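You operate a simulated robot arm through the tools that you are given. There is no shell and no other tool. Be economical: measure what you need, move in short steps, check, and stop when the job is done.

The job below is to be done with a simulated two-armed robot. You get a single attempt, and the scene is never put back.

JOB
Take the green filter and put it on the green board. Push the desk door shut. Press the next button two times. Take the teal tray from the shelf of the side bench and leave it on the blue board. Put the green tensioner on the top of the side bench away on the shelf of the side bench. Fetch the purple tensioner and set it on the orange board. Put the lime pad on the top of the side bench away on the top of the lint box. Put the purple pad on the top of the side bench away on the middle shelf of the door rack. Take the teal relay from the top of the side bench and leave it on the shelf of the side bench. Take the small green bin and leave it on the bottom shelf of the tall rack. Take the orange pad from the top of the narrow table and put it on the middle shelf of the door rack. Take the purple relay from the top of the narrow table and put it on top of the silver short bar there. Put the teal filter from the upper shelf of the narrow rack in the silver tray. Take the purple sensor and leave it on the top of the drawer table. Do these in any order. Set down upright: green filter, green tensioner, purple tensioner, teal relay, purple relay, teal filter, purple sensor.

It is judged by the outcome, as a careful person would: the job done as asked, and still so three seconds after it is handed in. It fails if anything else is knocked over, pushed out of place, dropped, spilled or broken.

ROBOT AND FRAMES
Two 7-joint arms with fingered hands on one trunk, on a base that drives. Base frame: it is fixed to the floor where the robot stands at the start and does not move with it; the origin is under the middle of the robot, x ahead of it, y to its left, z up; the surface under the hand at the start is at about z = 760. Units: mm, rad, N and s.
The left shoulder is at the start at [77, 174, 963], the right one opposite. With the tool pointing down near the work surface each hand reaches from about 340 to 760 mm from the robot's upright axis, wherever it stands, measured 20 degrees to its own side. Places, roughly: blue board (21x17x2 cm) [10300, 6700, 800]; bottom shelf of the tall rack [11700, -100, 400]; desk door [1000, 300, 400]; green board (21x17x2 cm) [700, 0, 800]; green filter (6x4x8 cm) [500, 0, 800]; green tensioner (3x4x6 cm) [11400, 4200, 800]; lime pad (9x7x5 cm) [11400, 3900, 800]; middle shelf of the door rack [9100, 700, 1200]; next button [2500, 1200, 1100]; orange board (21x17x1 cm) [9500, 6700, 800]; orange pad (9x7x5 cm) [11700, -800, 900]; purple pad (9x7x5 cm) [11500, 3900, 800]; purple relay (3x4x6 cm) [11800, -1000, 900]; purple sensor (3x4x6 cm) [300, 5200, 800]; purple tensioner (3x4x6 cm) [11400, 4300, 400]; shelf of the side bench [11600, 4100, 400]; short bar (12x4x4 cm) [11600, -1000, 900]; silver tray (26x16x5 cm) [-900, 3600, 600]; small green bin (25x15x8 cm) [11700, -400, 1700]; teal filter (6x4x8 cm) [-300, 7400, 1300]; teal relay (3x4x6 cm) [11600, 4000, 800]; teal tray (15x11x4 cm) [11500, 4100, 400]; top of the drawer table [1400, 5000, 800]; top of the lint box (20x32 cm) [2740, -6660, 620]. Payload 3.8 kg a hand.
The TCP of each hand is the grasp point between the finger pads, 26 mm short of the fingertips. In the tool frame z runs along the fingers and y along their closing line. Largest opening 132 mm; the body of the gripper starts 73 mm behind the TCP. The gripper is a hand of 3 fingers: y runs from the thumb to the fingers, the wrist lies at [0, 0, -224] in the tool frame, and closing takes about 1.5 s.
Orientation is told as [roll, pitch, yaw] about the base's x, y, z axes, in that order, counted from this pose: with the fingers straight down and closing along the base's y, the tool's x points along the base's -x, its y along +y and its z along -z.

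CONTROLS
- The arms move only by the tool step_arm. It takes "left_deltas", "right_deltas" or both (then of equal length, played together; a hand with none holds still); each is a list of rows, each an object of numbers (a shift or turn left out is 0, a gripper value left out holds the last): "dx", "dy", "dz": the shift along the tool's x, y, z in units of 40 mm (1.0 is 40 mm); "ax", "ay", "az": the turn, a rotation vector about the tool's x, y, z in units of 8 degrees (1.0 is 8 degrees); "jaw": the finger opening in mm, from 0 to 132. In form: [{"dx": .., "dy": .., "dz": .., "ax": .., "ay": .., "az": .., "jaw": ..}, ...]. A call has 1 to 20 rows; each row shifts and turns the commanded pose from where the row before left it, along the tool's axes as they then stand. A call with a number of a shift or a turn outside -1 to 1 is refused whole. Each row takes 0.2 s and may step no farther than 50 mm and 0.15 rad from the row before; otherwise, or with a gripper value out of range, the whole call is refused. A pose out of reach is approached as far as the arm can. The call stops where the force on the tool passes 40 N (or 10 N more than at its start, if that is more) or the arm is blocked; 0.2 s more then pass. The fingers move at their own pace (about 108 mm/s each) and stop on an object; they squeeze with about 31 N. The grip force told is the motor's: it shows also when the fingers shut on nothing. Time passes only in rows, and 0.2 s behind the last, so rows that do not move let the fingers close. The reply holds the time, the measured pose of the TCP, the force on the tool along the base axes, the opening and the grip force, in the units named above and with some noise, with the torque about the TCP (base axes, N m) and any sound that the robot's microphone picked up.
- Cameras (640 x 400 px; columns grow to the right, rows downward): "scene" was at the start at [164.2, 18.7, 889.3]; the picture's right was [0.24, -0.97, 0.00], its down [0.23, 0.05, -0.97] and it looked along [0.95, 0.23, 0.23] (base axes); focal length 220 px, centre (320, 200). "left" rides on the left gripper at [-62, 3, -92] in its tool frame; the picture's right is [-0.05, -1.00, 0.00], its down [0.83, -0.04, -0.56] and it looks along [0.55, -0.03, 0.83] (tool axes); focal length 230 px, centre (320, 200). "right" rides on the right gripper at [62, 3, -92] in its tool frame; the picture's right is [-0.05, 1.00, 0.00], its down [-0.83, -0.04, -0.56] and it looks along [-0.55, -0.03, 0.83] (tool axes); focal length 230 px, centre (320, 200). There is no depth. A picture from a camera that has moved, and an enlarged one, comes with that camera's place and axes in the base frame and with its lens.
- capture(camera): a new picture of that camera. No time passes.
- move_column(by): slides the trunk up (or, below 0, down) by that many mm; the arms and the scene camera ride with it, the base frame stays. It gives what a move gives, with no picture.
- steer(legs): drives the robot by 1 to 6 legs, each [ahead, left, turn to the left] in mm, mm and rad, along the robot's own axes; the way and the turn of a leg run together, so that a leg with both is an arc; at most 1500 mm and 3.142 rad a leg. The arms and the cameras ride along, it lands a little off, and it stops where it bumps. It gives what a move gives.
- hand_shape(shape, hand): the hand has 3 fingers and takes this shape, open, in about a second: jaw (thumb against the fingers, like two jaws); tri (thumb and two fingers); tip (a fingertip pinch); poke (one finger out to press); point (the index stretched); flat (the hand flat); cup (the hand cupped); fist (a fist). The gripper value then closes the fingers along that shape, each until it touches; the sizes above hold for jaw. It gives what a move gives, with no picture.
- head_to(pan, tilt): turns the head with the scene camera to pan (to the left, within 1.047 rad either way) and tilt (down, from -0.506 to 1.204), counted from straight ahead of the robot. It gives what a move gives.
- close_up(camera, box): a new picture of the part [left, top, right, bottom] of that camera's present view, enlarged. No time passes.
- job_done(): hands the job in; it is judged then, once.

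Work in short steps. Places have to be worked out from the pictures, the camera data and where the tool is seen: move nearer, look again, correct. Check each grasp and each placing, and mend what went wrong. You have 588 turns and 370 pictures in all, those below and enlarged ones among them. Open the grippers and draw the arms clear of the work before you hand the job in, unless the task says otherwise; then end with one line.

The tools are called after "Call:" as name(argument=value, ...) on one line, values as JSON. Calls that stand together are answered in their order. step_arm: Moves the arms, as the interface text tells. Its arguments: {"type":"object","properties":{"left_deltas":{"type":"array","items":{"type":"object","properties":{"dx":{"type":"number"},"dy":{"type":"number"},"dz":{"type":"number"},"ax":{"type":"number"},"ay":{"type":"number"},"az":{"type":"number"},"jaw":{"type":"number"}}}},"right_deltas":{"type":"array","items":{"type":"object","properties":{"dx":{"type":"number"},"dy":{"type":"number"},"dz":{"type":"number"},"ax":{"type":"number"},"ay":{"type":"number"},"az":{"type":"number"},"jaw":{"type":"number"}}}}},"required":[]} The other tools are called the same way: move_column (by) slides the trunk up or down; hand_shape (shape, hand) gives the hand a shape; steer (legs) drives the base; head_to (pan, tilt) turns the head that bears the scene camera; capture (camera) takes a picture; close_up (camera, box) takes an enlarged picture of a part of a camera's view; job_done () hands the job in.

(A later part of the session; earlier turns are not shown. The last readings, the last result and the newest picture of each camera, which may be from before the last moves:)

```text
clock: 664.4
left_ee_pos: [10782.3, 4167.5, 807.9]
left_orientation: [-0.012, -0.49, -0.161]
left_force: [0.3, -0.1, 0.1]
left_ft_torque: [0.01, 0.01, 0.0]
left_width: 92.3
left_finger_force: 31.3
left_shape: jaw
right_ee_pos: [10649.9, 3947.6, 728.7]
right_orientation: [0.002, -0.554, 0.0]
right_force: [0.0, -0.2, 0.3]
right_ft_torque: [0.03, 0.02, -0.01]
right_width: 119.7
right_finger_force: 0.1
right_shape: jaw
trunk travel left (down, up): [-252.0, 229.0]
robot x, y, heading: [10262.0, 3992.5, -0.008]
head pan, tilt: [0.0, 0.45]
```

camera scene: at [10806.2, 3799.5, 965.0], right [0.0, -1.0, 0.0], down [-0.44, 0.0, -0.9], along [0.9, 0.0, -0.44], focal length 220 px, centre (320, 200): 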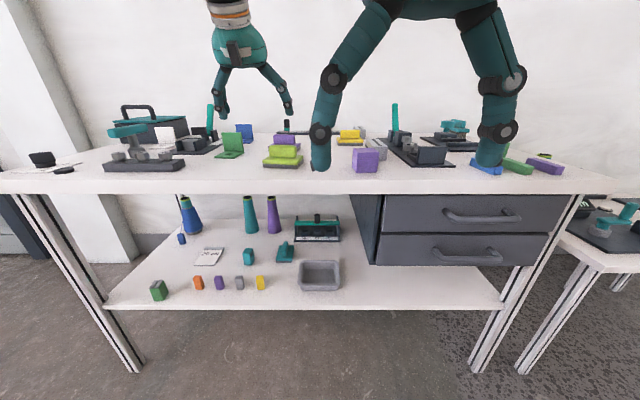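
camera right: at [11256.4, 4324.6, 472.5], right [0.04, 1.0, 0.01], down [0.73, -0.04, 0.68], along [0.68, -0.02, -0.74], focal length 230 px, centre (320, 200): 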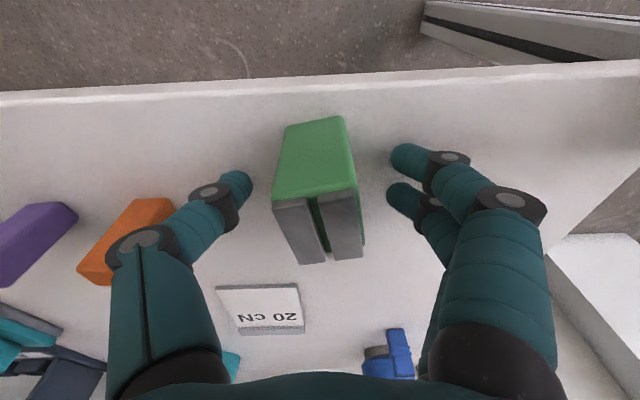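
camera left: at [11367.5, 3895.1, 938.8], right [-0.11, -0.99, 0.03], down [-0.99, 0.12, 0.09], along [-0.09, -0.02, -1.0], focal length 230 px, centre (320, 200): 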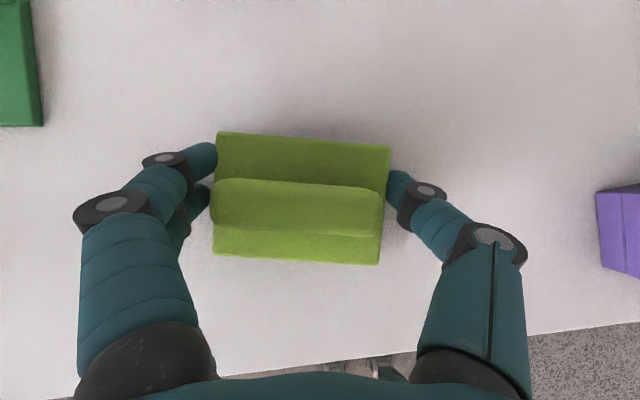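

Extend the right hand forward and up, then pitch it further.

Call:
step_arm(right_deltas=[{"dx": -0.905, "dz": -0.27}, {"dx": -0.905, "dz": -0.27}, {"dx": -0.905, "dz": -0.27}, {"dx": -0.905, "dz": -0.27}, {"dx": -0.905, "dz": -0.27}, {"dx": -0.905, "dz": -0.27}, {"ay": -0.8}, {"ay": -0.8}, {"ay": -0.8}, {}])

Call:
capture(camera="right")

```text
clock: 666.6
left_ee_pos: [10782.3, 4165.5, 805.9]
left_orientation: [-0.014, -0.489, -0.161]
left_force: [0.5, 0.3, -1.1]
left_ft_torque: [0.01, -0.03, 0.02]
left_width: 92.1
left_finger_force: 30.7
left_shape: jaw
right_ee_pos: [10799.7, 3947.4, 898.1]
right_orientation: [0.001, -0.891, -0.001]
right_force: [0.3, -0.1, -1.3]
right_ft_torque: [-0.03, 0.0, -0.02]
right_width: 119.8
right_finger_force: 0.1
right_shape: jaw
trunk travel left (down, up): [-252.0, 229.0]
robot x, y, heading: [10266.7, 3992.3, -0.006]
head pan, tilt: [0.0, 0.45]
```

```text
190 pictures are left
camera right: at [10690.0, 3949.6, 910.0], right [0.03, 1.0, 0.04], down [0.09, -0.04, 0.99], along [1.0, -0.03, -0.09], focal length 230 px, centre (320, 200)
```

right: 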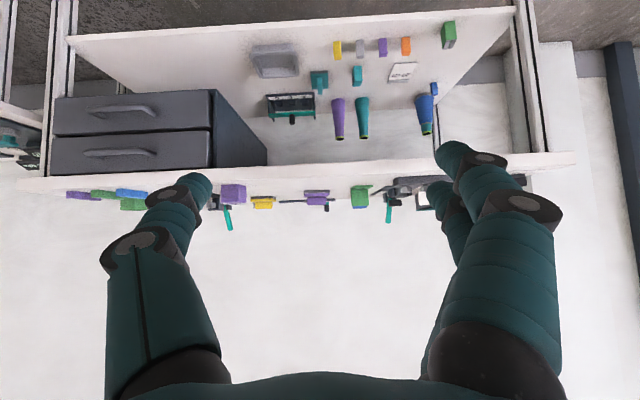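

Pitch 0.89 works. Raise the left hand (lime pad) above bench level, then drive 480 in.

Call:
step_arm(left_deltas=[{"dx": -0.44, "dz": -0.83}, {"dx": -0.44, "dz": -0.83}, {"dx": -0.44, "dz": -0.83}, {"dx": -0.44, "dz": -0.83}, {"dx": -0.22, "dz": -0.4}, {}])

Call:
steer(legs=[[480, 0, 0]])

Call:
capture(camera="scene")

Call:
capture(camera="right")

```text
clock: 668.0
left_ee_pos: [10785.2, 4169.3, 976.0]
left_orientation: [-0.014, -0.488, -0.159]
left_force: [1.2, -0.4, -0.3]
left_ft_torque: [0.0, -0.01, -0.01]
left_width: 92.1
left_finger_force: 31.3
left_shape: jaw
right_ee_pos: [10801.1, 3947.6, 898.2]
right_orientation: [0.002, -0.892, 0.0]
right_force: [-0.2, -0.4, -0.1]
right_ft_torque: [0.02, -0.03, 0.01]
right_width: 119.9
right_finger_force: 0.0
right_shape: jaw
trunk travel left (down, up): [-252.0, 229.0]
robot x, y, heading: [10262.6, 3993.5, -0.006]
head pan, tilt: [0.0, 0.45]
```

```text
clock: 670.9
left_ee_pos: [11262.7, 4162.8, 976.8]
left_orientation: [-0.012, -0.489, -0.164]
left_force: [0.3, 0.5, -1.8]
left_ft_torque: [-0.02, 0.03, 0.0]
left_width: 92.2
left_finger_force: 31.8
left_shape: jaw
right_ee_pos: [11277.0, 3939.7, 898.3]
right_orientation: [0.001, -0.89, -0.004]
right_force: [0.0, 0.6, 0.0]
right_ft_torque: [0.02, 0.01, -0.04]
right_width: 119.9
right_finger_force: 0.2
right_shape: jaw
trunk travel left (down, up): [-252.0, 229.0]
robot x, y, heading: [10746.4, 3989.0, -0.009]
head pan, tilt: [0.0, 0.45]
```

```text
189 pictures are left
camera scene: at [10917.9, 3985.6, 810.5], right [-0.01, -1.0, 0.0], down [-0.44, 0.01, -0.9], along [0.9, -0.01, -0.44], focal length 220 px, centre (320, 200)
```

scene: 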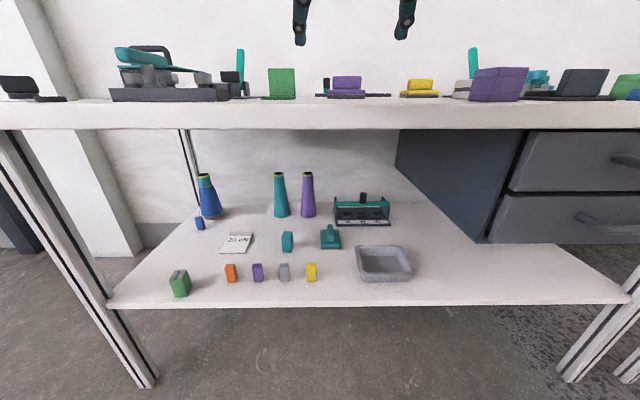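

```text
188 pictures are left
camera right: at [11166.0, 3943.0, 909.9], right [0.04, 1.0, 0.04], down [0.09, -0.05, 0.99], along [1.0, -0.03, -0.09], focal length 230 px, centre (320, 200)
```

right: 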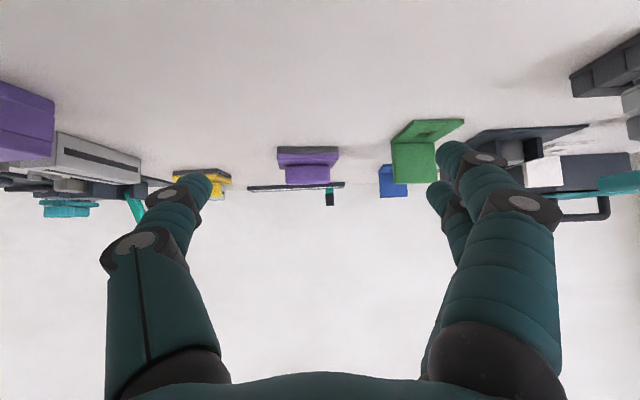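

Pad centre ≈(11516, 3912). Move forward over it, then down to z≈832 in stages.

Call:
step_arm(right_deltas=[{"dx": -0.6, "dz": 0.74, "dy": -0.12}, {"dx": -0.6, "dz": 0.74, "dy": -0.12}, {"dx": -0.6, "dz": 0.74, "dy": -0.12}, {"dx": -0.6, "dz": 0.74, "dy": -0.12}, {"dx": -0.6, "dz": 0.74, "dy": -0.12}, {"dx": -0.6, "dz": 0.74, "dy": -0.1}, {"dx": 0.39, "dz": 0.31}, {"dx": 0.39, "dz": 0.31}, {}])

Call:
capture(camera="right")

Call:
close_up(camera="scene", box=[240, 20, 460, 140])

```text
clock: 672.9
left_ee_pos: [11262.8, 4163.9, 975.8]
left_orientation: [-0.013, -0.488, -0.165]
left_force: [-0.5, -0.7, -1.2]
left_ft_torque: [0.02, 0.02, 0.0]
left_width: 91.9
left_finger_force: 31.2
left_shape: jaw
right_ee_pos: [11503.7, 3911.8, 859.7]
right_orientation: [0.003, -0.89, -0.007]
right_force: [0.4, -0.1, -0.5]
right_ft_torque: [-0.01, 0.02, 0.0]
right_width: 119.7
right_finger_force: 0.1
right_shape: jaw
trunk travel left (down, up): [-252.0, 229.0]
robot x, y, heading: [10743.9, 3989.2, -0.011]
head pan, tilt: [0.0, 0.45]
```

```text
187 pictures are left
camera right: at [11393.2, 3915.0, 871.1], right [0.04, 1.0, 0.04], down [0.09, -0.05, 0.99], along [1.0, -0.03, -0.09], focal length 230 px, centre (320, 200)
```

right: 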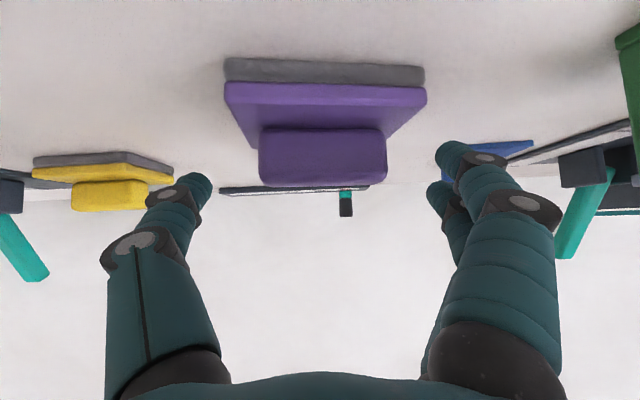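

```text
2.91 times, centred on (350, 80) of scene
camera zoom: at [10917.6, 3985.6, 810.6], right [-0.01, -1.0, 0.0], down [-0.44, 0.01, -0.9], along [0.9, -0.01, -0.44], focal length 641 px, centre (233, 549)
```

zoom: 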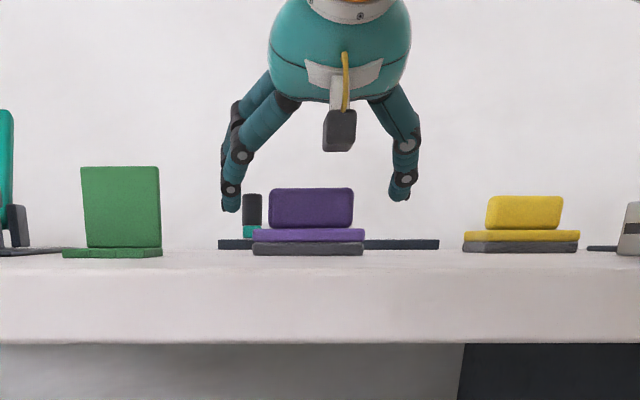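

Slight corrections (+5 mm y, +13 mm x), then down to z≈830 and close.

Call:
step_arm(right_deltas=[{"dx": -0.2, "dz": 0.25, "dy": 0.13}, {"dx": 0.29, "dz": 0.235}, {"dx": 0.29, "dz": 0.235}, {}, {"jaw": 95}, {}, {"jaw": 60}, {}, {}, {}])

Call:
capture(camera="right")

Call:
close_up(camera="scene", box=[240, 20, 460, 140])

```text
clock: 675.1
left_ee_pos: [11262.2, 4162.9, 976.2]
left_orientation: [-0.015, -0.49, -0.169]
left_force: [-0.1, -0.1, -0.4]
left_ft_torque: [0.0, 0.03, -0.01]
left_width: 92.1
left_finger_force: 30.5
left_shape: jaw
right_ee_pos: [11516.9, 3916.6, 828.7]
right_orientation: [0.004, -0.892, -0.007]
right_force: [0.8, 0.0, 4.8]
right_ft_torque: [0.34, -0.09, -0.03]
right_width: 81.5
right_finger_force: 30.8
right_shape: jaw
trunk travel left (down, up): [-252.0, 229.0]
robot x, y, heading: [10742.4, 3990.2, -0.006]
head pan, tilt: [0.0, 0.45]
```

```text
185 pictures are left
camera right: at [11406.7, 3919.6, 840.5], right [0.04, 1.0, 0.04], down [0.09, -0.05, 0.99], along [1.0, -0.03, -0.09], focal length 230 px, centre (320, 200)
```

right: 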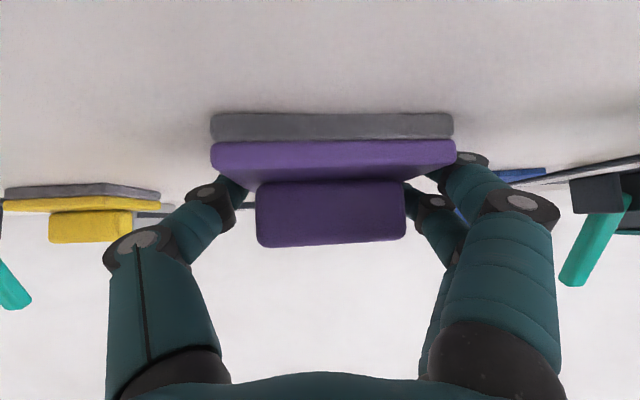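

```text
2.91 times, centred on (350, 80) of scene
camera zoom: at [10917.3, 3985.6, 810.7], right [-0.01, -1.0, 0.0], down [-0.43, 0.01, -0.9], along [0.9, -0.01, -0.43], focal length 641 px, centre (233, 549)
```

zoom: 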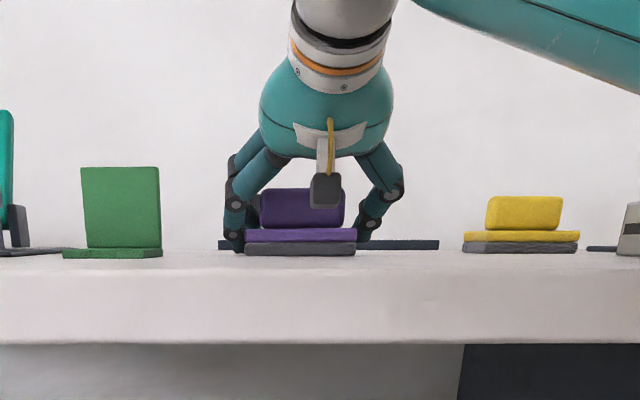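

Gripped. Lift 100 mm and check.

Call:
step_arm(right_deltas=[{"dx": -0.4, "dz": -0.32}, {"dx": -0.7, "dz": -0.57}, {"dx": -0.7, "dz": -0.57}, {"dx": -0.4, "dz": -0.32}, {}])

Call:
capture(camera="right")

```text
clock: 676.3
left_ee_pos: [11263.3, 4162.0, 975.9]
left_orientation: [-0.014, -0.488, -0.166]
left_force: [0.0, -0.8, -1.3]
left_ft_torque: [-0.01, 0.0, 0.02]
left_width: 92.0
left_finger_force: 30.6
left_shape: jaw
right_ee_pos: [11518.1, 3915.8, 941.8]
right_orientation: [0.002, -0.888, -0.004]
right_force: [0.3, -0.6, -1.3]
right_ft_torque: [-0.02, -0.01, -0.01]
right_width: 81.5
right_finger_force: 30.6
right_shape: jaw
trunk travel left (down, up): [-252.0, 229.0]
robot x, y, heading: [10742.7, 3987.6, -0.015]
head pan, tilt: [0.0, 0.45]
```

```text
183 pictures are left
camera right: at [11407.1, 3919.5, 954.7], right [0.04, 1.0, 0.04], down [0.09, -0.04, 0.99], along [0.99, -0.03, -0.09], focal length 230 px, centre (320, 200)
```

right: 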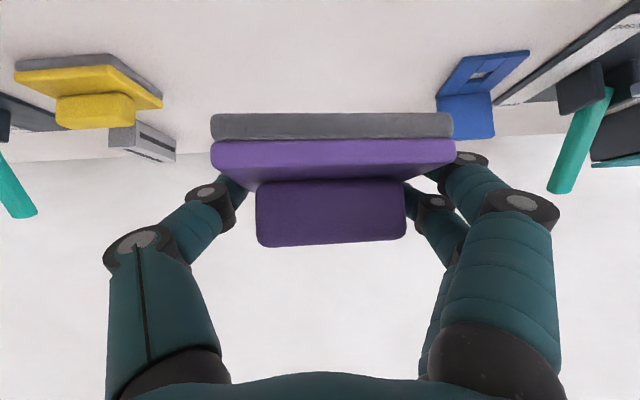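

Both pads held. Back off, raise the column, turn toward the door rack and look.

Call:
steer(legs=[[-650, 0, 0], [0, 0, -1.87]])

Call:
move_column(by=200)

Call:
head_to(pan=0, tilt=0.15)

Call:
capture(camera="scene")

```text
clock: 684.4
left_ee_pos: [10089.0, 3450.0, 976.9]
left_orientation: [-0.014, -0.49, -2.078]
left_force: [-0.1, -0.5, -0.2]
left_ft_torque: [-0.01, -0.01, 0.01]
left_width: 91.8
left_finger_force: 30.5
left_shape: jaw
right_ee_pos: [9773.1, 3293.3, 941.4]
right_orientation: [0.001, -0.89, -1.918]
right_force: [-0.6, -0.6, -0.9]
right_ft_torque: [0.04, -0.01, -0.02]
right_width: 81.4
right_finger_force: 30.7
right_shape: jaw
trunk travel left (down, up): [-252.0, 229.0]
robot x, y, heading: [10100.1, 3998.2, -1.92]
head pan, tilt: [0.0, 0.45]
```

```text
clock: 686.6
left_ee_pos: [10089.0, 3449.8, 1173.6]
left_orientation: [-0.014, -0.487, -2.077]
left_force: [0.1, 0.0, -0.7]
left_ft_torque: [0.01, 0.03, 0.03]
left_width: 91.6
left_finger_force: 31.6
left_shape: jaw
right_ee_pos: [9771.3, 3292.1, 1142.1]
right_orientation: [0.001, -0.89, -1.92]
right_force: [0.6, -0.8, -0.5]
right_ft_torque: [-0.01, 0.01, -0.02]
right_width: 81.3
right_finger_force: 31.4
right_shape: jaw
trunk travel left (down, up): [-452.0, 29.0]
robot x, y, heading: [10101.5, 4000.9, -1.927]
head pan, tilt: [0.0, 0.45]
```

```text
clock: 687.4
left_ee_pos: [10089.0, 3451.0, 1176.0]
left_orientation: [-0.014, -0.489, -2.079]
left_force: [-0.3, -0.1, -0.9]
left_ft_torque: [-0.03, -0.02, -0.03]
left_width: 91.8
left_finger_force: 30.7
left_shape: jaw
right_ee_pos: [9771.5, 3293.2, 1142.1]
right_orientation: [0.002, -0.89, -1.918]
right_force: [-0.4, 0.4, -0.9]
right_ft_torque: [0.03, -0.03, 0.03]
right_width: 81.3
right_finger_force: 31.3
right_shape: jaw
trunk travel left (down, up): [-452.0, 29.0]
robot x, y, heading: [10100.2, 4002.4, -1.919]
head pan, tilt: [0.0, 0.15]
```

```text
182 pictures are left
camera scene: at [10030.7, 3812.7, 1059.9], right [-0.94, 0.35, 0.0], down [0.05, 0.14, -0.99], along [-0.34, -0.93, -0.15], focal length 220 px, centre (320, 200)
```

scene: 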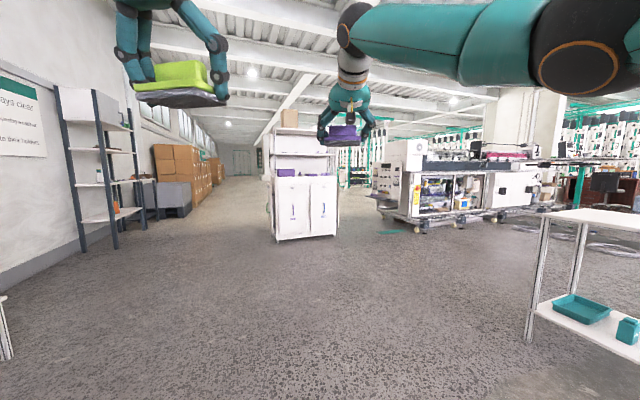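

The white door rack stands ahead, facing roughly +y. I drive up to about (9200, 1700) facing it.

Call:
steer(legs=[[1200, 0, 0], [1150, 0, 0], [0, 0, 0.35]])

Call:
head_to(pan=0, tilt=0.05)

Call:
capture(camera="scene")

```text
clock: 699.9
left_ee_pos: [9477.8, 1300.2, 1175.9]
left_orientation: [-0.014, -0.489, -1.729]
left_force: [-0.6, 0.2, -1.1]
left_ft_torque: [-0.01, -0.01, -0.01]
left_width: 91.6
left_finger_force: 31.0
left_shape: jaw
right_ee_pos: [9233.4, 1043.3, 1143.8]
right_orientation: [0.002, -0.89, -1.568]
right_force: [0.8, 0.5, -1.1]
right_ft_torque: [0.04, 0.02, 0.02]
right_width: 81.5
right_finger_force: 31.3
right_shape: jaw
trunk travel left (down, up): [-452.0, 29.0]
robot x, y, heading: [9295.7, 1819.4, -1.576]
head pan, tilt: [0.0, 0.15]
```

```text
clock: 700.5
left_ee_pos: [9477.0, 1298.8, 1176.0]
left_orientation: [-0.015, -0.49, -1.73]
left_force: [-0.2, 1.4, -1.5]
left_ft_torque: [-0.02, 0.0, 0.0]
left_width: 91.7
left_finger_force: 31.3
left_shape: jaw
right_ee_pos: [9233.4, 1043.7, 1142.9]
right_orientation: [0.004, -0.891, -1.57]
right_force: [-1.0, -0.4, -0.4]
right_ft_torque: [0.01, 0.02, -0.02]
right_width: 81.4
right_finger_force: 31.4
right_shape: jaw
trunk travel left (down, up): [-452.0, 29.0]
robot x, y, heading: [9296.7, 1824.4, -1.576]
head pan, tilt: [0.0, 0.051]
```

```text
181 pictures are left
camera scene: at [9299.0, 1620.9, 1069.1], right [-1.0, 0.0, 0.0], down [0.0, 0.05, -1.0], along [0.0, -1.0, -0.05], focal length 220 px, centre (320, 200)
```

scene: 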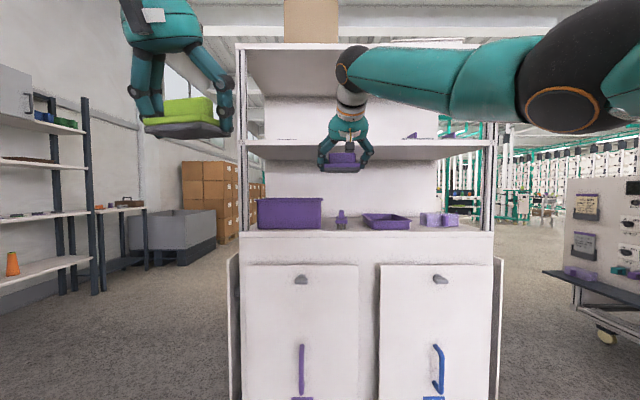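

The middle shelf is the one at row ~143. I take the right camera's view to triangulate the shelf front.

Call:
capture(camera="right")

Call:
close_up(camera="scene", box=[230, 30, 510, 250])

```text
180 pictures are left
camera right: at [9236.1, 1152.8, 1154.6], right [1.0, -0.03, 0.04], down [-0.04, -0.09, 0.99], along [-0.03, -1.0, -0.09], focal length 230 px, centre (320, 200)
```

right: 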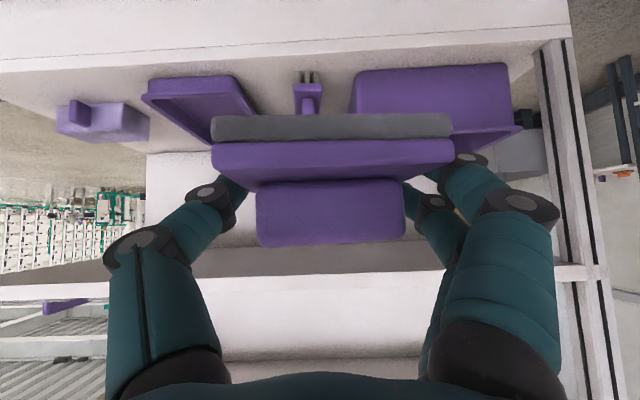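

```text
1.82 times, centred on (370, 140) of scene
camera zoom: at [9299.0, 1620.9, 1069.1], right [-1.0, 0.0, 0.0], down [0.0, 0.05, -1.0], along [0.0, -1.0, -0.05], focal length 401 px, centre (229, 309)
```

zoom: 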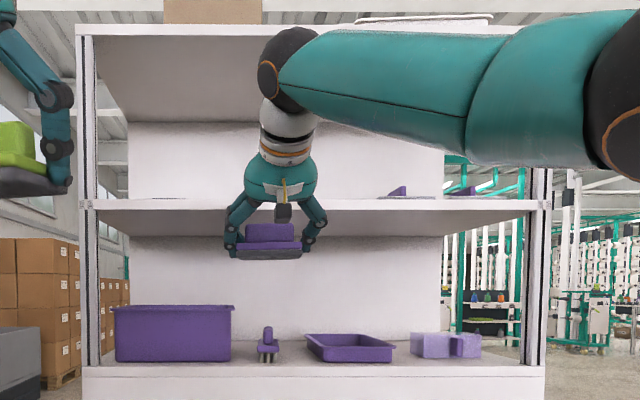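

Middle shelf: front edge y≈860, top z≈1237, next shelf ≈1540. Raise the column and right hand to z≈1300 first.

Call:
move_column(by=27)

Call:
step_arm(right_deltas=[{"dx": -0.65, "dz": -0.52}, {"dx": -0.65, "dz": -0.52}, {"dx": -0.65, "dz": -0.52}, {"dx": -0.65, "dz": -0.52}, {}])

Call:
capture(camera="scene")

```text
clock: 701.3
left_ee_pos: [9476.9, 1297.7, 1200.8]
left_orientation: [-0.014, -0.488, -1.73]
left_force: [0.7, -0.1, -1.6]
left_ft_torque: [0.02, 0.02, -0.01]
left_width: 92.0
left_finger_force: 30.6
left_shape: jaw
right_ee_pos: [9232.8, 1042.5, 1166.3]
right_orientation: [0.001, -0.886, -1.569]
right_force: [0.0, 0.7, -1.9]
right_ft_torque: [-0.03, 0.02, -0.01]
right_width: 81.2
right_finger_force: 30.9
right_shape: jaw
trunk travel left (down, up): [-479.0, 2.0]
robot x, y, heading: [9301.2, 1819.2, -1.578]
head pan, tilt: [0.0, 0.051]
```

```text
clock: 702.5
left_ee_pos: [9477.1, 1298.1, 1202.3]
left_orientation: [-0.014, -0.488, -1.729]
left_force: [0.1, -0.1, -0.9]
left_ft_torque: [0.01, -0.04, 0.02]
left_width: 91.6
left_finger_force: 30.9
left_shape: jaw
right_ee_pos: [9222.9, 1063.8, 1293.6]
right_orientation: [0.001, -0.887, -1.57]
right_force: [0.8, -0.5, -1.2]
right_ft_torque: [-0.04, 0.03, -0.01]
right_width: 81.3
right_finger_force: 30.5
right_shape: jaw
right hand out of reach, approached as far as the arm can: row 2, 3, 4
trunk travel left (down, up): [-479.0, 2.0]
robot x, y, heading: [9297.9, 1821.6, -1.574]
head pan, tilt: [0.0, 0.051]
```

```text
178 pictures are left
camera scene: at [9298.8, 1618.5, 1107.0], right [-1.0, 0.0, 0.0], down [0.0, 0.05, -1.0], along [0.0, -1.0, -0.05], focal length 220 px, centre (320, 200)
```

scene: 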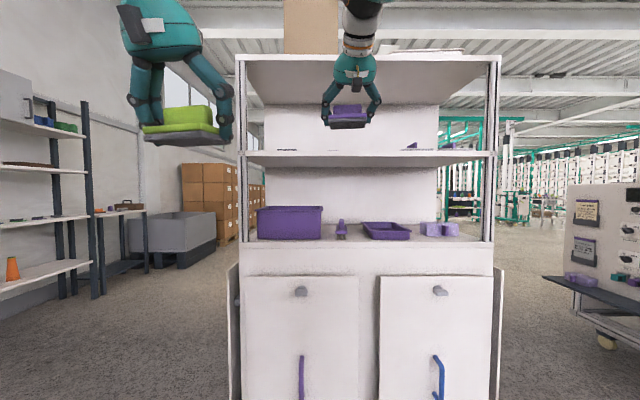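

Pad bottom ≈1259, above the shelf. Drive in 250 mm and check with the right camera.

Call:
steer(legs=[[200, 0, 0]])

Call:
capture(camera="right")

Call:
capture(camera="scene")

```text
clock: 704.1
left_ee_pos: [9475.8, 1102.9, 1203.5]
left_orientation: [-0.014, -0.489, -1.73]
left_force: [-0.8, -0.2, -0.5]
left_ft_torque: [-0.02, -0.02, -0.03]
left_width: 91.8
left_finger_force: 31.3
left_shape: jaw
right_ee_pos: [9223.1, 868.0, 1295.6]
right_orientation: [0.002, -0.891, -1.568]
right_force: [-0.1, 0.6, -0.8]
right_ft_torque: [0.03, 0.03, 0.03]
right_width: 81.3
right_finger_force: 30.9
right_shape: jaw
trunk travel left (down, up): [-479.0, 2.0]
robot x, y, heading: [9298.1, 1621.6, -1.573]
head pan, tilt: [0.0, 0.051]
```

```text
177 pictures are left
camera right: at [9225.8, 978.9, 1307.2], right [1.0, -0.03, 0.04], down [-0.04, -0.09, 0.99], along [-0.03, -1.0, -0.09], focal length 230 px, centre (320, 200)
```

right: 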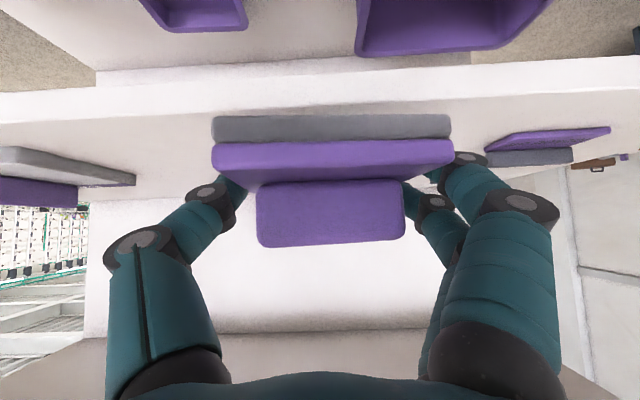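

```text
176 pictures are left
camera scene: at [9298.1, 1422.8, 1107.5], right [-1.0, 0.0, 0.0], down [0.0, 0.05, -1.0], along [0.0, -1.0, -0.05], focal length 220 px, centre (320, 200)
```

scene: 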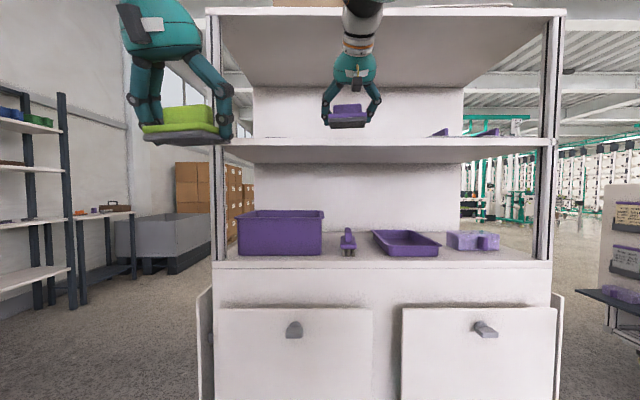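

Free in the middle. Drive 115 mm further in.

Call:
steer(legs=[[115, 0, 0]])

Call:
step_arm(right_deltas=[{"dx": 0.15, "dz": 0.12}, {"dx": 0.08, "dz": 0.065}, {"dx": 0.08, "dz": 0.065}, {"dx": 0.08, "dz": 0.065}, {}])

Call:
capture(camera="right")

```text
clock: 705.3
left_ee_pos: [9475.6, 989.7, 1205.0]
left_orientation: [-0.014, -0.491, -1.731]
left_force: [-0.4, -0.2, -1.2]
left_ft_torque: [0.02, 0.0, 0.05]
left_width: 91.7
left_finger_force: 30.8
left_shape: jaw
right_ee_pos: [9222.8, 755.2, 1295.2]
right_orientation: [0.002, -0.892, -1.569]
right_force: [-0.1, -0.2, -1.4]
right_ft_torque: [-0.04, -0.02, 0.01]
right_width: 81.2
right_finger_force: 31.2
right_shape: jaw
trunk travel left (down, up): [-479.0, 2.0]
robot x, y, heading: [9298.9, 1510.8, -1.575]
head pan, tilt: [0.0, 0.051]
```

```text
clock: 706.5
left_ee_pos: [9477.0, 991.3, 1205.3]
left_orientation: [-0.015, -0.494, -1.73]
left_force: [-0.3, 0.4, -1.1]
left_ft_torque: [-0.02, -0.02, 0.0]
left_width: 91.8
left_finger_force: 30.6
left_shape: jaw
right_ee_pos: [9225.7, 750.9, 1282.8]
right_orientation: [0.004, -0.897, -1.57]
right_force: [-0.6, 5.3, 12.2]
right_ft_torque: [-0.35, -0.37, 0.08]
right_width: 80.9
right_finger_force: 30.7
right_shape: jaw
right hand out of reach, approached as far as the arm can: row 2
trunk travel left (down, up): [-479.0, 2.0]
robot x, y, heading: [9298.4, 1506.2, -1.576]
head pan, tilt: [0.0, 0.051]
```

```text
175 pictures are left
camera right: at [9227.9, 861.5, 1293.3], right [1.0, -0.03, 0.04], down [-0.04, -0.08, 1.0], along [-0.02, -1.0, -0.09], focal length 230 px, centre (320, 200)
```

right: 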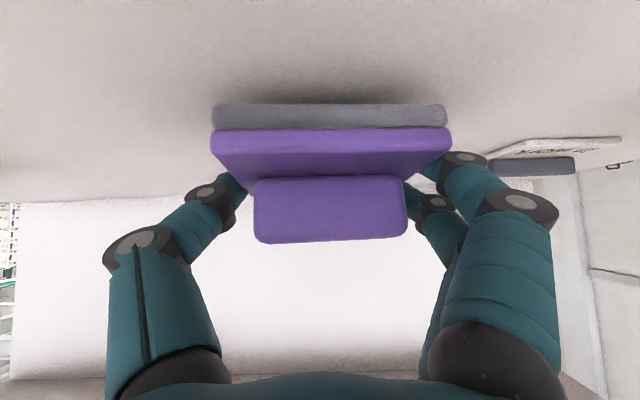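

Contact at 12 N: the pad rests on the shelf. Open and check.

Call:
step_arm(right_deltas=[{"jaw": 95}, {"jaw": 110}, {}, {}, {}])

Call:
capture(camera="right")

```text
clock: 707.7
left_ee_pos: [9476.3, 990.0, 1203.2]
left_orientation: [-0.013, -0.49, -1.73]
left_force: [-0.9, 0.7, -1.0]
left_ft_torque: [0.0, 0.05, 0.02]
left_width: 91.9
left_finger_force: 31.0
left_shape: jaw
right_ee_pos: [9224.2, 749.8, 1276.3]
right_orientation: [0.002, -0.891, -1.569]
right_force: [-0.4, -0.4, 1.2]
right_ft_torque: [0.02, 0.0, 0.0]
right_width: 109.8
right_finger_force: 0.0
right_shape: jaw
trunk travel left (down, up): [-479.0, 2.0]
robot x, y, heading: [9303.0, 1502.8, -1.574]
head pan, tilt: [0.0, 0.051]
```

```text
174 pictures are left
camera right: at [9227.7, 858.7, 1288.0], right [1.0, -0.03, 0.04], down [-0.04, -0.09, 0.99], along [-0.03, -1.0, -0.09], focal length 230 px, centre (320, 200)
```

right: 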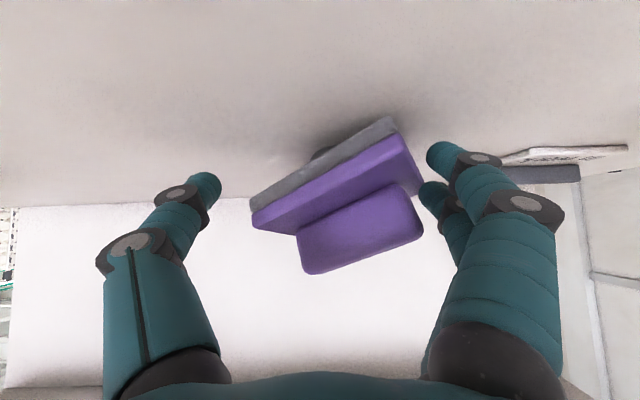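

The pad looks tilted. Let me wait a moment and look again, also with the scene camera.

Call:
step_arm(right_deltas=[{}, {}, {}])

Call:
capture(camera="right")

Call:
close_up(camera="scene", box=[250, 0, 470, 160])

```text
clock: 708.5
left_ee_pos: [9476.2, 988.4, 1203.0]
left_orientation: [-0.015, -0.491, -1.729]
left_force: [0.1, 0.6, -0.8]
left_ft_torque: [-0.01, 0.0, -0.02]
left_width: 91.6
left_finger_force: 31.2
left_shape: jaw
right_ee_pos: [9224.4, 749.2, 1277.1]
right_orientation: [0.001, -0.892, -1.57]
right_force: [-0.9, 0.3, -1.0]
right_ft_torque: [-0.01, -0.05, 0.02]
right_width: 109.9
right_finger_force: 0.0
right_shape: jaw
trunk travel left (down, up): [-479.0, 2.0]
robot x, y, heading: [9298.9, 1505.6, -1.578]
head pan, tilt: [0.0, 0.051]
```

```text
173 pictures are left
camera right: at [9227.8, 858.8, 1289.0], right [1.0, -0.03, 0.04], down [-0.04, -0.09, 0.99], along [-0.03, -1.0, -0.09], focal length 230 px, centre (320, 200)
```

right: 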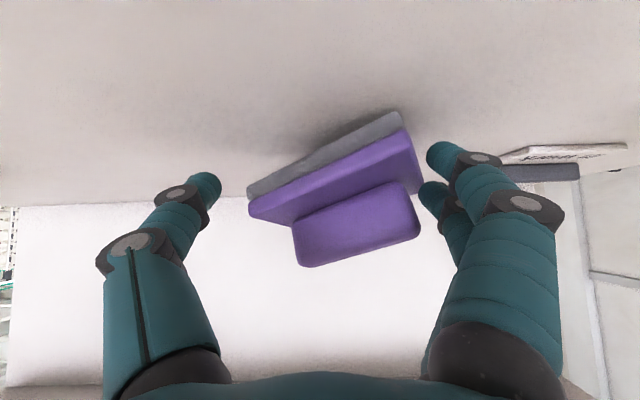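

```text
2.50 times, centred on (360, 80) of scene
camera zoom: at [9297.6, 1308.5, 1107.3], right [-1.0, 0.0, 0.0], down [0.0, 0.05, -1.0], along [0.0, -1.0, -0.05], focal length 551 px, centre (220, 500)
```

zoom: 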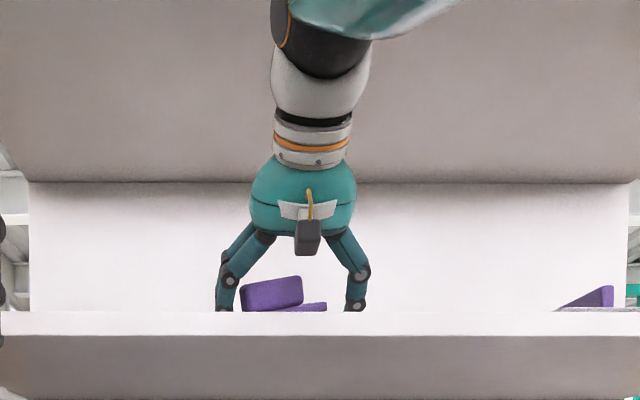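

It is still settling; wait a bit more.

Call:
step_arm(right_deltas=[{}, {}, {}, {}, {}, {}, {}, {}])

Call:
capture(camera="right")

```text
clock: 710.3
left_ee_pos: [9476.4, 989.1, 1202.5]
left_orientation: [-0.015, -0.491, -1.73]
left_force: [0.1, -0.3, -0.4]
left_ft_torque: [-0.03, 0.02, 0.0]
left_width: 91.9
left_finger_force: 31.2
left_shape: jaw
right_ee_pos: [9225.4, 749.2, 1277.9]
right_orientation: [0.001, -0.89, -1.57]
right_force: [-0.9, 0.4, 0.2]
right_ft_torque: [0.02, -0.01, -0.01]
right_width: 109.9
right_finger_force: 0.0
right_shape: jaw
trunk travel left (down, up): [-479.0, 2.0]
robot x, y, heading: [9298.2, 1508.2, -1.574]
head pan, tilt: [0.0, 0.051]
```

```text
171 pictures are left
camera right: at [9227.9, 858.8, 1289.0], right [1.0, -0.03, 0.04], down [-0.04, -0.09, 0.99], along [-0.03, -1.0, -0.09], focal length 230 px, centre (320, 200)
```

right: 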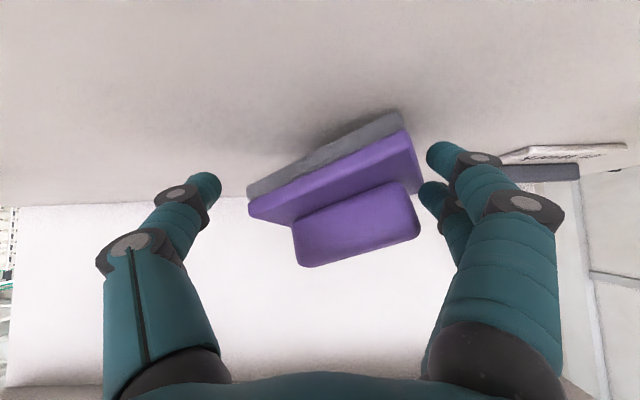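

Now static but resting on something under its left end. I open wider and withdraw to see what's there.

Call:
step_arm(right_deltas=[{"jaw": 130}, {}, {}, {"dx": -0.15, "dz": -0.5}, {"dz": -0.8}, {"dz": -0.8}, {}])

Call:
capture(camera="right")

```text
clock: 711.9
left_ee_pos: [9476.9, 988.7, 1203.4]
left_orientation: [-0.013, -0.488, -1.73]
left_force: [0.0, -0.6, -1.2]
left_ft_torque: [-0.03, 0.03, 0.02]
left_width: 91.8
left_finger_force: 30.8
left_shape: jaw
right_ee_pos: [9230.6, 782.0, 1347.3]
right_orientation: [0.001, -0.888, -1.571]
right_force: [-0.2, -0.1, 0.1]
right_ft_torque: [0.04, -0.02, 0.0]
right_width: 129.7
right_finger_force: 0.0
right_shape: jaw
right hand out of reach, approached as far as the arm can: row 4, 5, 6
trunk travel left (down, up): [-479.0, 2.0]
robot x, y, heading: [9298.2, 1507.3, -1.573]
head pan, tilt: [0.0, 0.051]
```

```text
170 pictures are left
camera right: at [9233.2, 892.0, 1359.2], right [1.0, -0.03, 0.04], down [-0.04, -0.09, 0.99], along [-0.03, -1.0, -0.09], focal length 230 px, centre (320, 200)
```

right: 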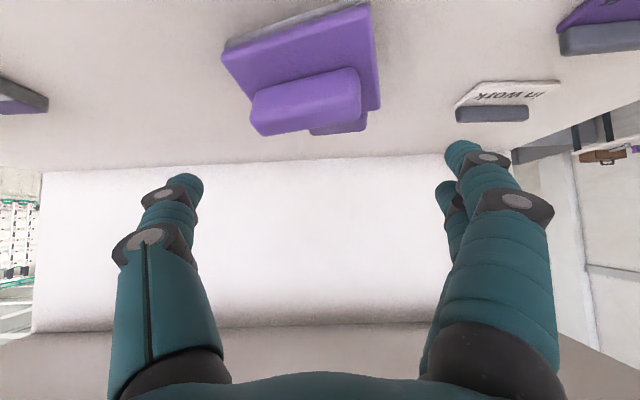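

Call:
close_up(camera="right", box=[200, 0, 420, 160])

```text
2.50 times, centred on (310, 80) of right
camera zoom: at [9233.2, 892.0, 1359.2], right [1.0, -0.03, 0.04], down [-0.04, -0.09, 0.99], along [-0.03, -1.0, -0.09], focal length 575 px, centre (345, 500)
```

zoom: 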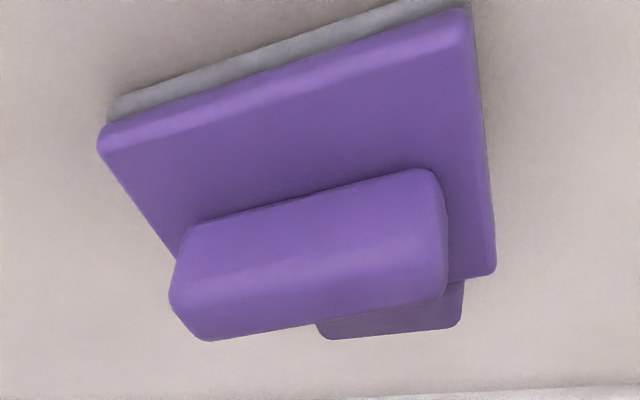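

The pad rests partly on another small purple thing behind it. I'll regrasp it and set it on the free front strip further left. Turn the hand ~20° to match and lower around it.

Call:
step_arm(right_deltas=[{"ax": -0.62, "az": -0.5}, {"ax": -0.62, "az": -0.5}, {"ax": -0.62, "az": -0.5}, {"dx": 0.4, "dz": 0.3}, {}])

Call:
capture(camera="right")

```text
clock: 713.1
left_ee_pos: [9476.4, 990.4, 1203.6]
left_orientation: [-0.015, -0.49, -1.73]
left_force: [-0.3, 0.5, -1.2]
left_ft_torque: [0.01, -0.02, 0.03]
left_width: 91.6
left_finger_force: 30.7
left_shape: jaw
right_ee_pos: [9233.8, 771.1, 1333.7]
right_orientation: [0.003, -0.89, -1.236]
right_force: [0.1, -0.2, 0.0]
right_ft_torque: [0.01, 0.01, -0.01]
right_width: 129.8
right_finger_force: 0.0
right_shape: jaw
right hand out of reach, approached as far as the arm can: row 1, 4
trunk travel left (down, up): [-479.0, 2.0]
robot x, y, heading: [9296.7, 1511.5, -1.573]
head pan, tilt: [0.0, 0.051]
```

```text
168 pictures are left
camera right: at [9200.4, 876.2, 1345.5], right [0.95, 0.3, 0.04], down [-0.01, -0.1, 0.99], along [0.3, -0.95, -0.09], focal length 230 px, centre (320, 200)
```

right: 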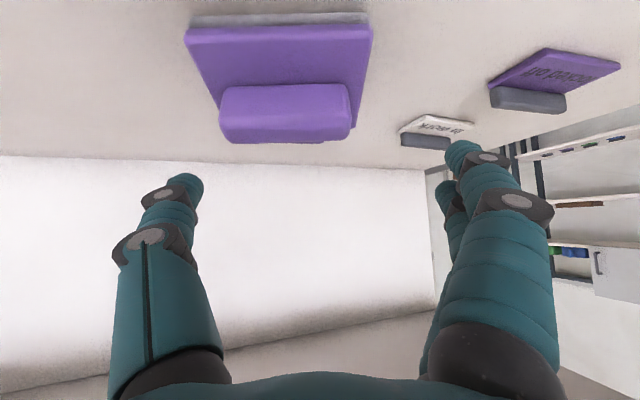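

The pad is square to the hand now; its front edge lies on the shelf (z≈1251). Shift 17 mm left, lower to z≈1283, and close.

Call:
step_arm(right_deltas=[{"dy": -0.43}, {"dx": 0.4, "dz": 0.5}, {"dx": 0.35, "dz": 0.4}, {}])

Call:
capture(camera="right")

```text
clock: 714.1
left_ee_pos: [9476.6, 988.9, 1204.7]
left_orientation: [-0.013, -0.49, -1.73]
left_force: [0.5, -0.3, -0.8]
left_ft_torque: [0.02, 0.04, 0.0]
left_width: 91.6
left_finger_force: 31.2
left_shape: jaw
right_ee_pos: [9222.8, 750.8, 1290.7]
right_orientation: [0.001, -0.888, -1.235]
right_force: [-0.8, -0.3, -0.2]
right_ft_torque: [-0.01, -0.01, 0.02]
right_width: 130.0
right_finger_force: 0.0
right_shape: jaw
right hand out of reach, approached as far as the arm can: row 2, 3
trunk travel left (down, up): [-479.0, 2.0]
robot x, y, heading: [9296.6, 1509.3, -1.573]
head pan, tilt: [0.0, 0.051]
```

```text
167 pictures are left
camera right: at [9189.2, 855.3, 1302.7], right [0.95, 0.3, 0.04], down [-0.01, -0.1, 0.99], along [0.3, -0.95, -0.09], focal length 230 px, centre (320, 200)
```

right: 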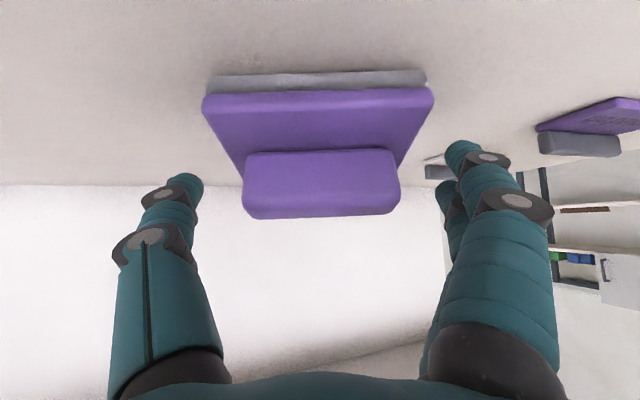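

Centred. Lower 16 mm more, and close.

Call:
step_arm(right_deltas=[{"dx": 0.15, "dz": 0.125}, {"dx": 0.15, "dz": 0.125}, {"jaw": 95}, {}, {"jaw": 60}, {}, {}, {}])

Call:
capture(camera="right")

```text
clock: 715.9
left_ee_pos: [9476.9, 988.9, 1203.8]
left_orientation: [-0.014, -0.489, -1.73]
left_force: [0.6, -0.6, -0.7]
left_ft_torque: [0.01, -0.02, -0.01]
left_width: 91.9
left_finger_force: 31.2
left_shape: jaw
right_ee_pos: [9222.1, 744.4, 1277.5]
right_orientation: [0.005, -0.889, -1.236]
right_force: [0.0, 0.2, -0.5]
right_ft_torque: [0.0, -0.01, 0.01]
right_width: 84.8
right_finger_force: 31.0
right_shape: jaw
right hand out of reach, approached as far as the arm can: row 1, 2
trunk travel left (down, up): [-479.0, 2.0]
robot x, y, heading: [9297.6, 1508.5, -1.57]
head pan, tilt: [0.0, 0.051]
```

```text
166 pictures are left
camera right: at [9190.2, 850.0, 1288.9], right [0.95, 0.3, 0.04], down [-0.01, -0.1, 0.99], along [0.3, -0.95, -0.09], focal length 230 px, centre (320, 200)
```

right: 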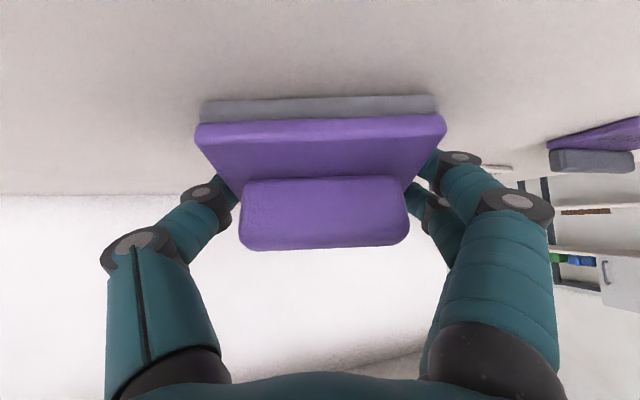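

Gripped again. Lift 45 mm and view the shelf underneath.

Call:
step_arm(right_deltas=[{"dx": -0.4, "dz": -0.32}, {"dx": -0.5, "dz": -0.4}, {}])

Call:
capture(camera="right")

Call:
close_up(camera="scene", box=[210, 20, 510, 160])

```text
clock: 716.7
left_ee_pos: [9475.9, 989.2, 1203.3]
left_orientation: [-0.013, -0.489, -1.73]
left_force: [0.4, 0.7, -0.6]
left_ft_torque: [0.0, -0.03, 0.03]
left_width: 91.8
left_finger_force: 31.5
left_shape: jaw
right_ee_pos: [9221.7, 758.4, 1315.3]
right_orientation: [0.004, -0.89, -1.236]
right_force: [-0.6, 0.0, 0.4]
right_ft_torque: [0.02, 0.02, 0.01]
right_width: 84.7
right_finger_force: 31.4
right_shape: jaw
right hand out of reach, approached as far as the arm can: row 1, 2
trunk travel left (down, up): [-479.0, 2.0]
robot x, y, heading: [9299.3, 1508.4, -1.572]
head pan, tilt: [0.0, 0.051]
```

```text
165 pictures are left
camera right: at [9187.7, 863.5, 1328.3], right [0.95, 0.3, 0.04], down [-0.01, -0.1, 0.99], along [0.3, -0.95, -0.09], focal length 230 px, centre (320, 200)
```

right: 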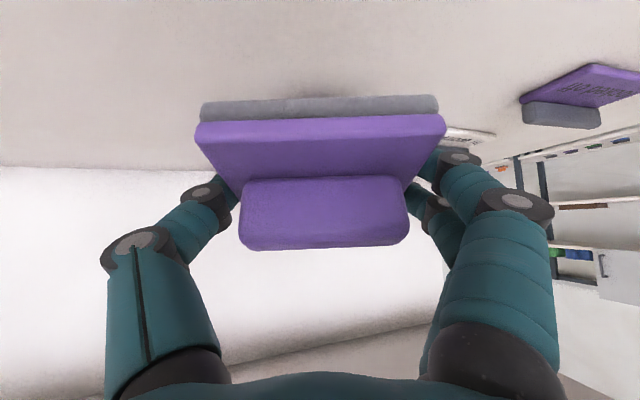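

```text
2.13 times, centred on (360, 90) of scene
camera zoom: at [9297.6, 1308.1, 1107.1], right [-1.0, 0.0, 0.0], down [0.0, 0.05, -1.0], along [0.0, -1.0, -0.05], focal length 470 px, centre (235, 435)
```

zoom: 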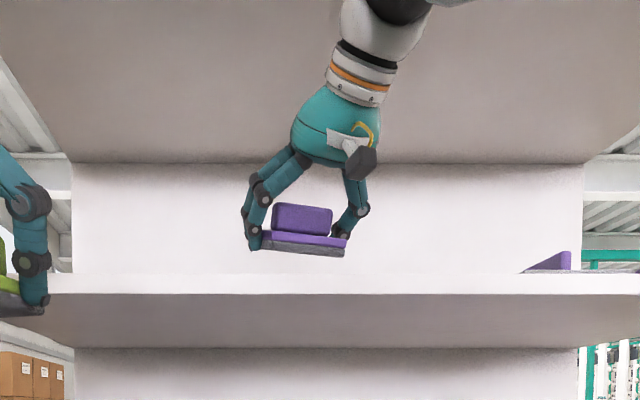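

Move 135 mm right and 35 mm back, and look at the spot before lowering.

Call:
steer(legs=[[-35, -135, 0]])

Call:
capture(camera="right")

Call:
close_up(camera="scene", box=[180, 20, 480, 160])

```text
clock: 718.5
left_ee_pos: [9343.1, 1024.9, 1203.8]
left_orientation: [-0.013, -0.491, -1.729]
left_force: [0.4, 0.2, -1.8]
left_ft_torque: [0.01, 0.02, 0.03]
left_width: 92.0
left_finger_force: 31.3
left_shape: jaw
right_ee_pos: [9089.3, 795.1, 1316.9]
right_orientation: [0.003, -0.893, -1.233]
right_force: [-0.1, -0.5, -1.4]
right_ft_torque: [-0.05, 0.0, 0.0]
right_width: 84.9
right_finger_force: 31.4
right_shape: jaw
trunk travel left (down, up): [-479.0, 2.0]
robot x, y, heading: [9162.9, 1543.6, -1.575]
head pan, tilt: [0.0, 0.051]
```

```text
163 pictures are left
camera right: at [9055.8, 899.3, 1328.5], right [0.95, 0.3, 0.04], down [-0.01, -0.1, 0.99], along [0.3, -0.95, -0.09], focal length 230 px, centre (320, 200)
```

right: 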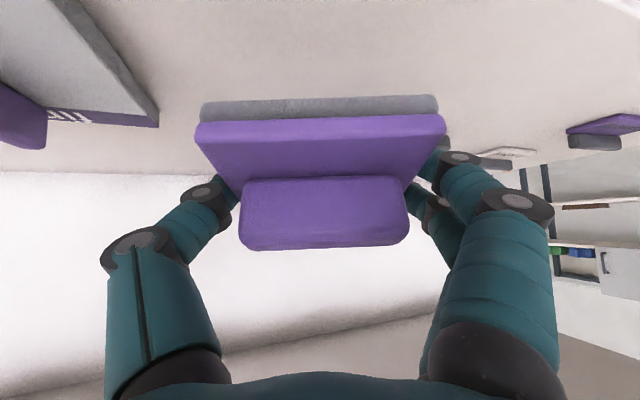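

```text
2.13 times, centred on (330, 90) of scene
camera zoom: at [9164.4, 1343.9, 1107.2], right [-1.0, 0.0, 0.0], down [0.0, 0.05, -1.0], along [0.0, -1.0, -0.05], focal length 470 px, centre (299, 435)
```

zoom: 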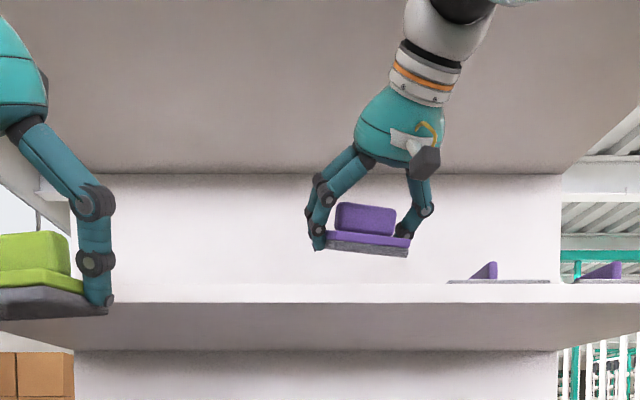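

Free spot. Lower gently to contact (~z 1278).

Call:
step_arm(right_deltas=[{"dx": 0.3, "dz": 0.24}, {"dx": 0.3, "dz": 0.24}, {"dx": 0.08, "dz": 0.065}, {"dx": 0.08, "dz": 0.065}, {}])

```text
clock: 719.7
left_ee_pos: [9342.7, 1025.6, 1203.4]
left_orientation: [-0.013, -0.491, -1.728]
left_force: [0.4, -0.1, -0.7]
left_ft_torque: [0.0, 0.0, -0.01]
left_width: 92.0
left_finger_force: 31.4
left_shape: jaw
right_ee_pos: [9089.2, 795.5, 1279.0]
right_orientation: [0.005, -0.893, -1.234]
right_force: [0.6, 0.0, -0.1]
right_ft_torque: [0.01, -0.01, 0.0]
right_width: 84.6
right_finger_force: 31.1
right_shape: jaw
trunk travel left (down, up): [-479.0, 2.0]
robot x, y, heading: [9165.7, 1546.1, -1.574]
head pan, tilt: [0.0, 0.051]
```

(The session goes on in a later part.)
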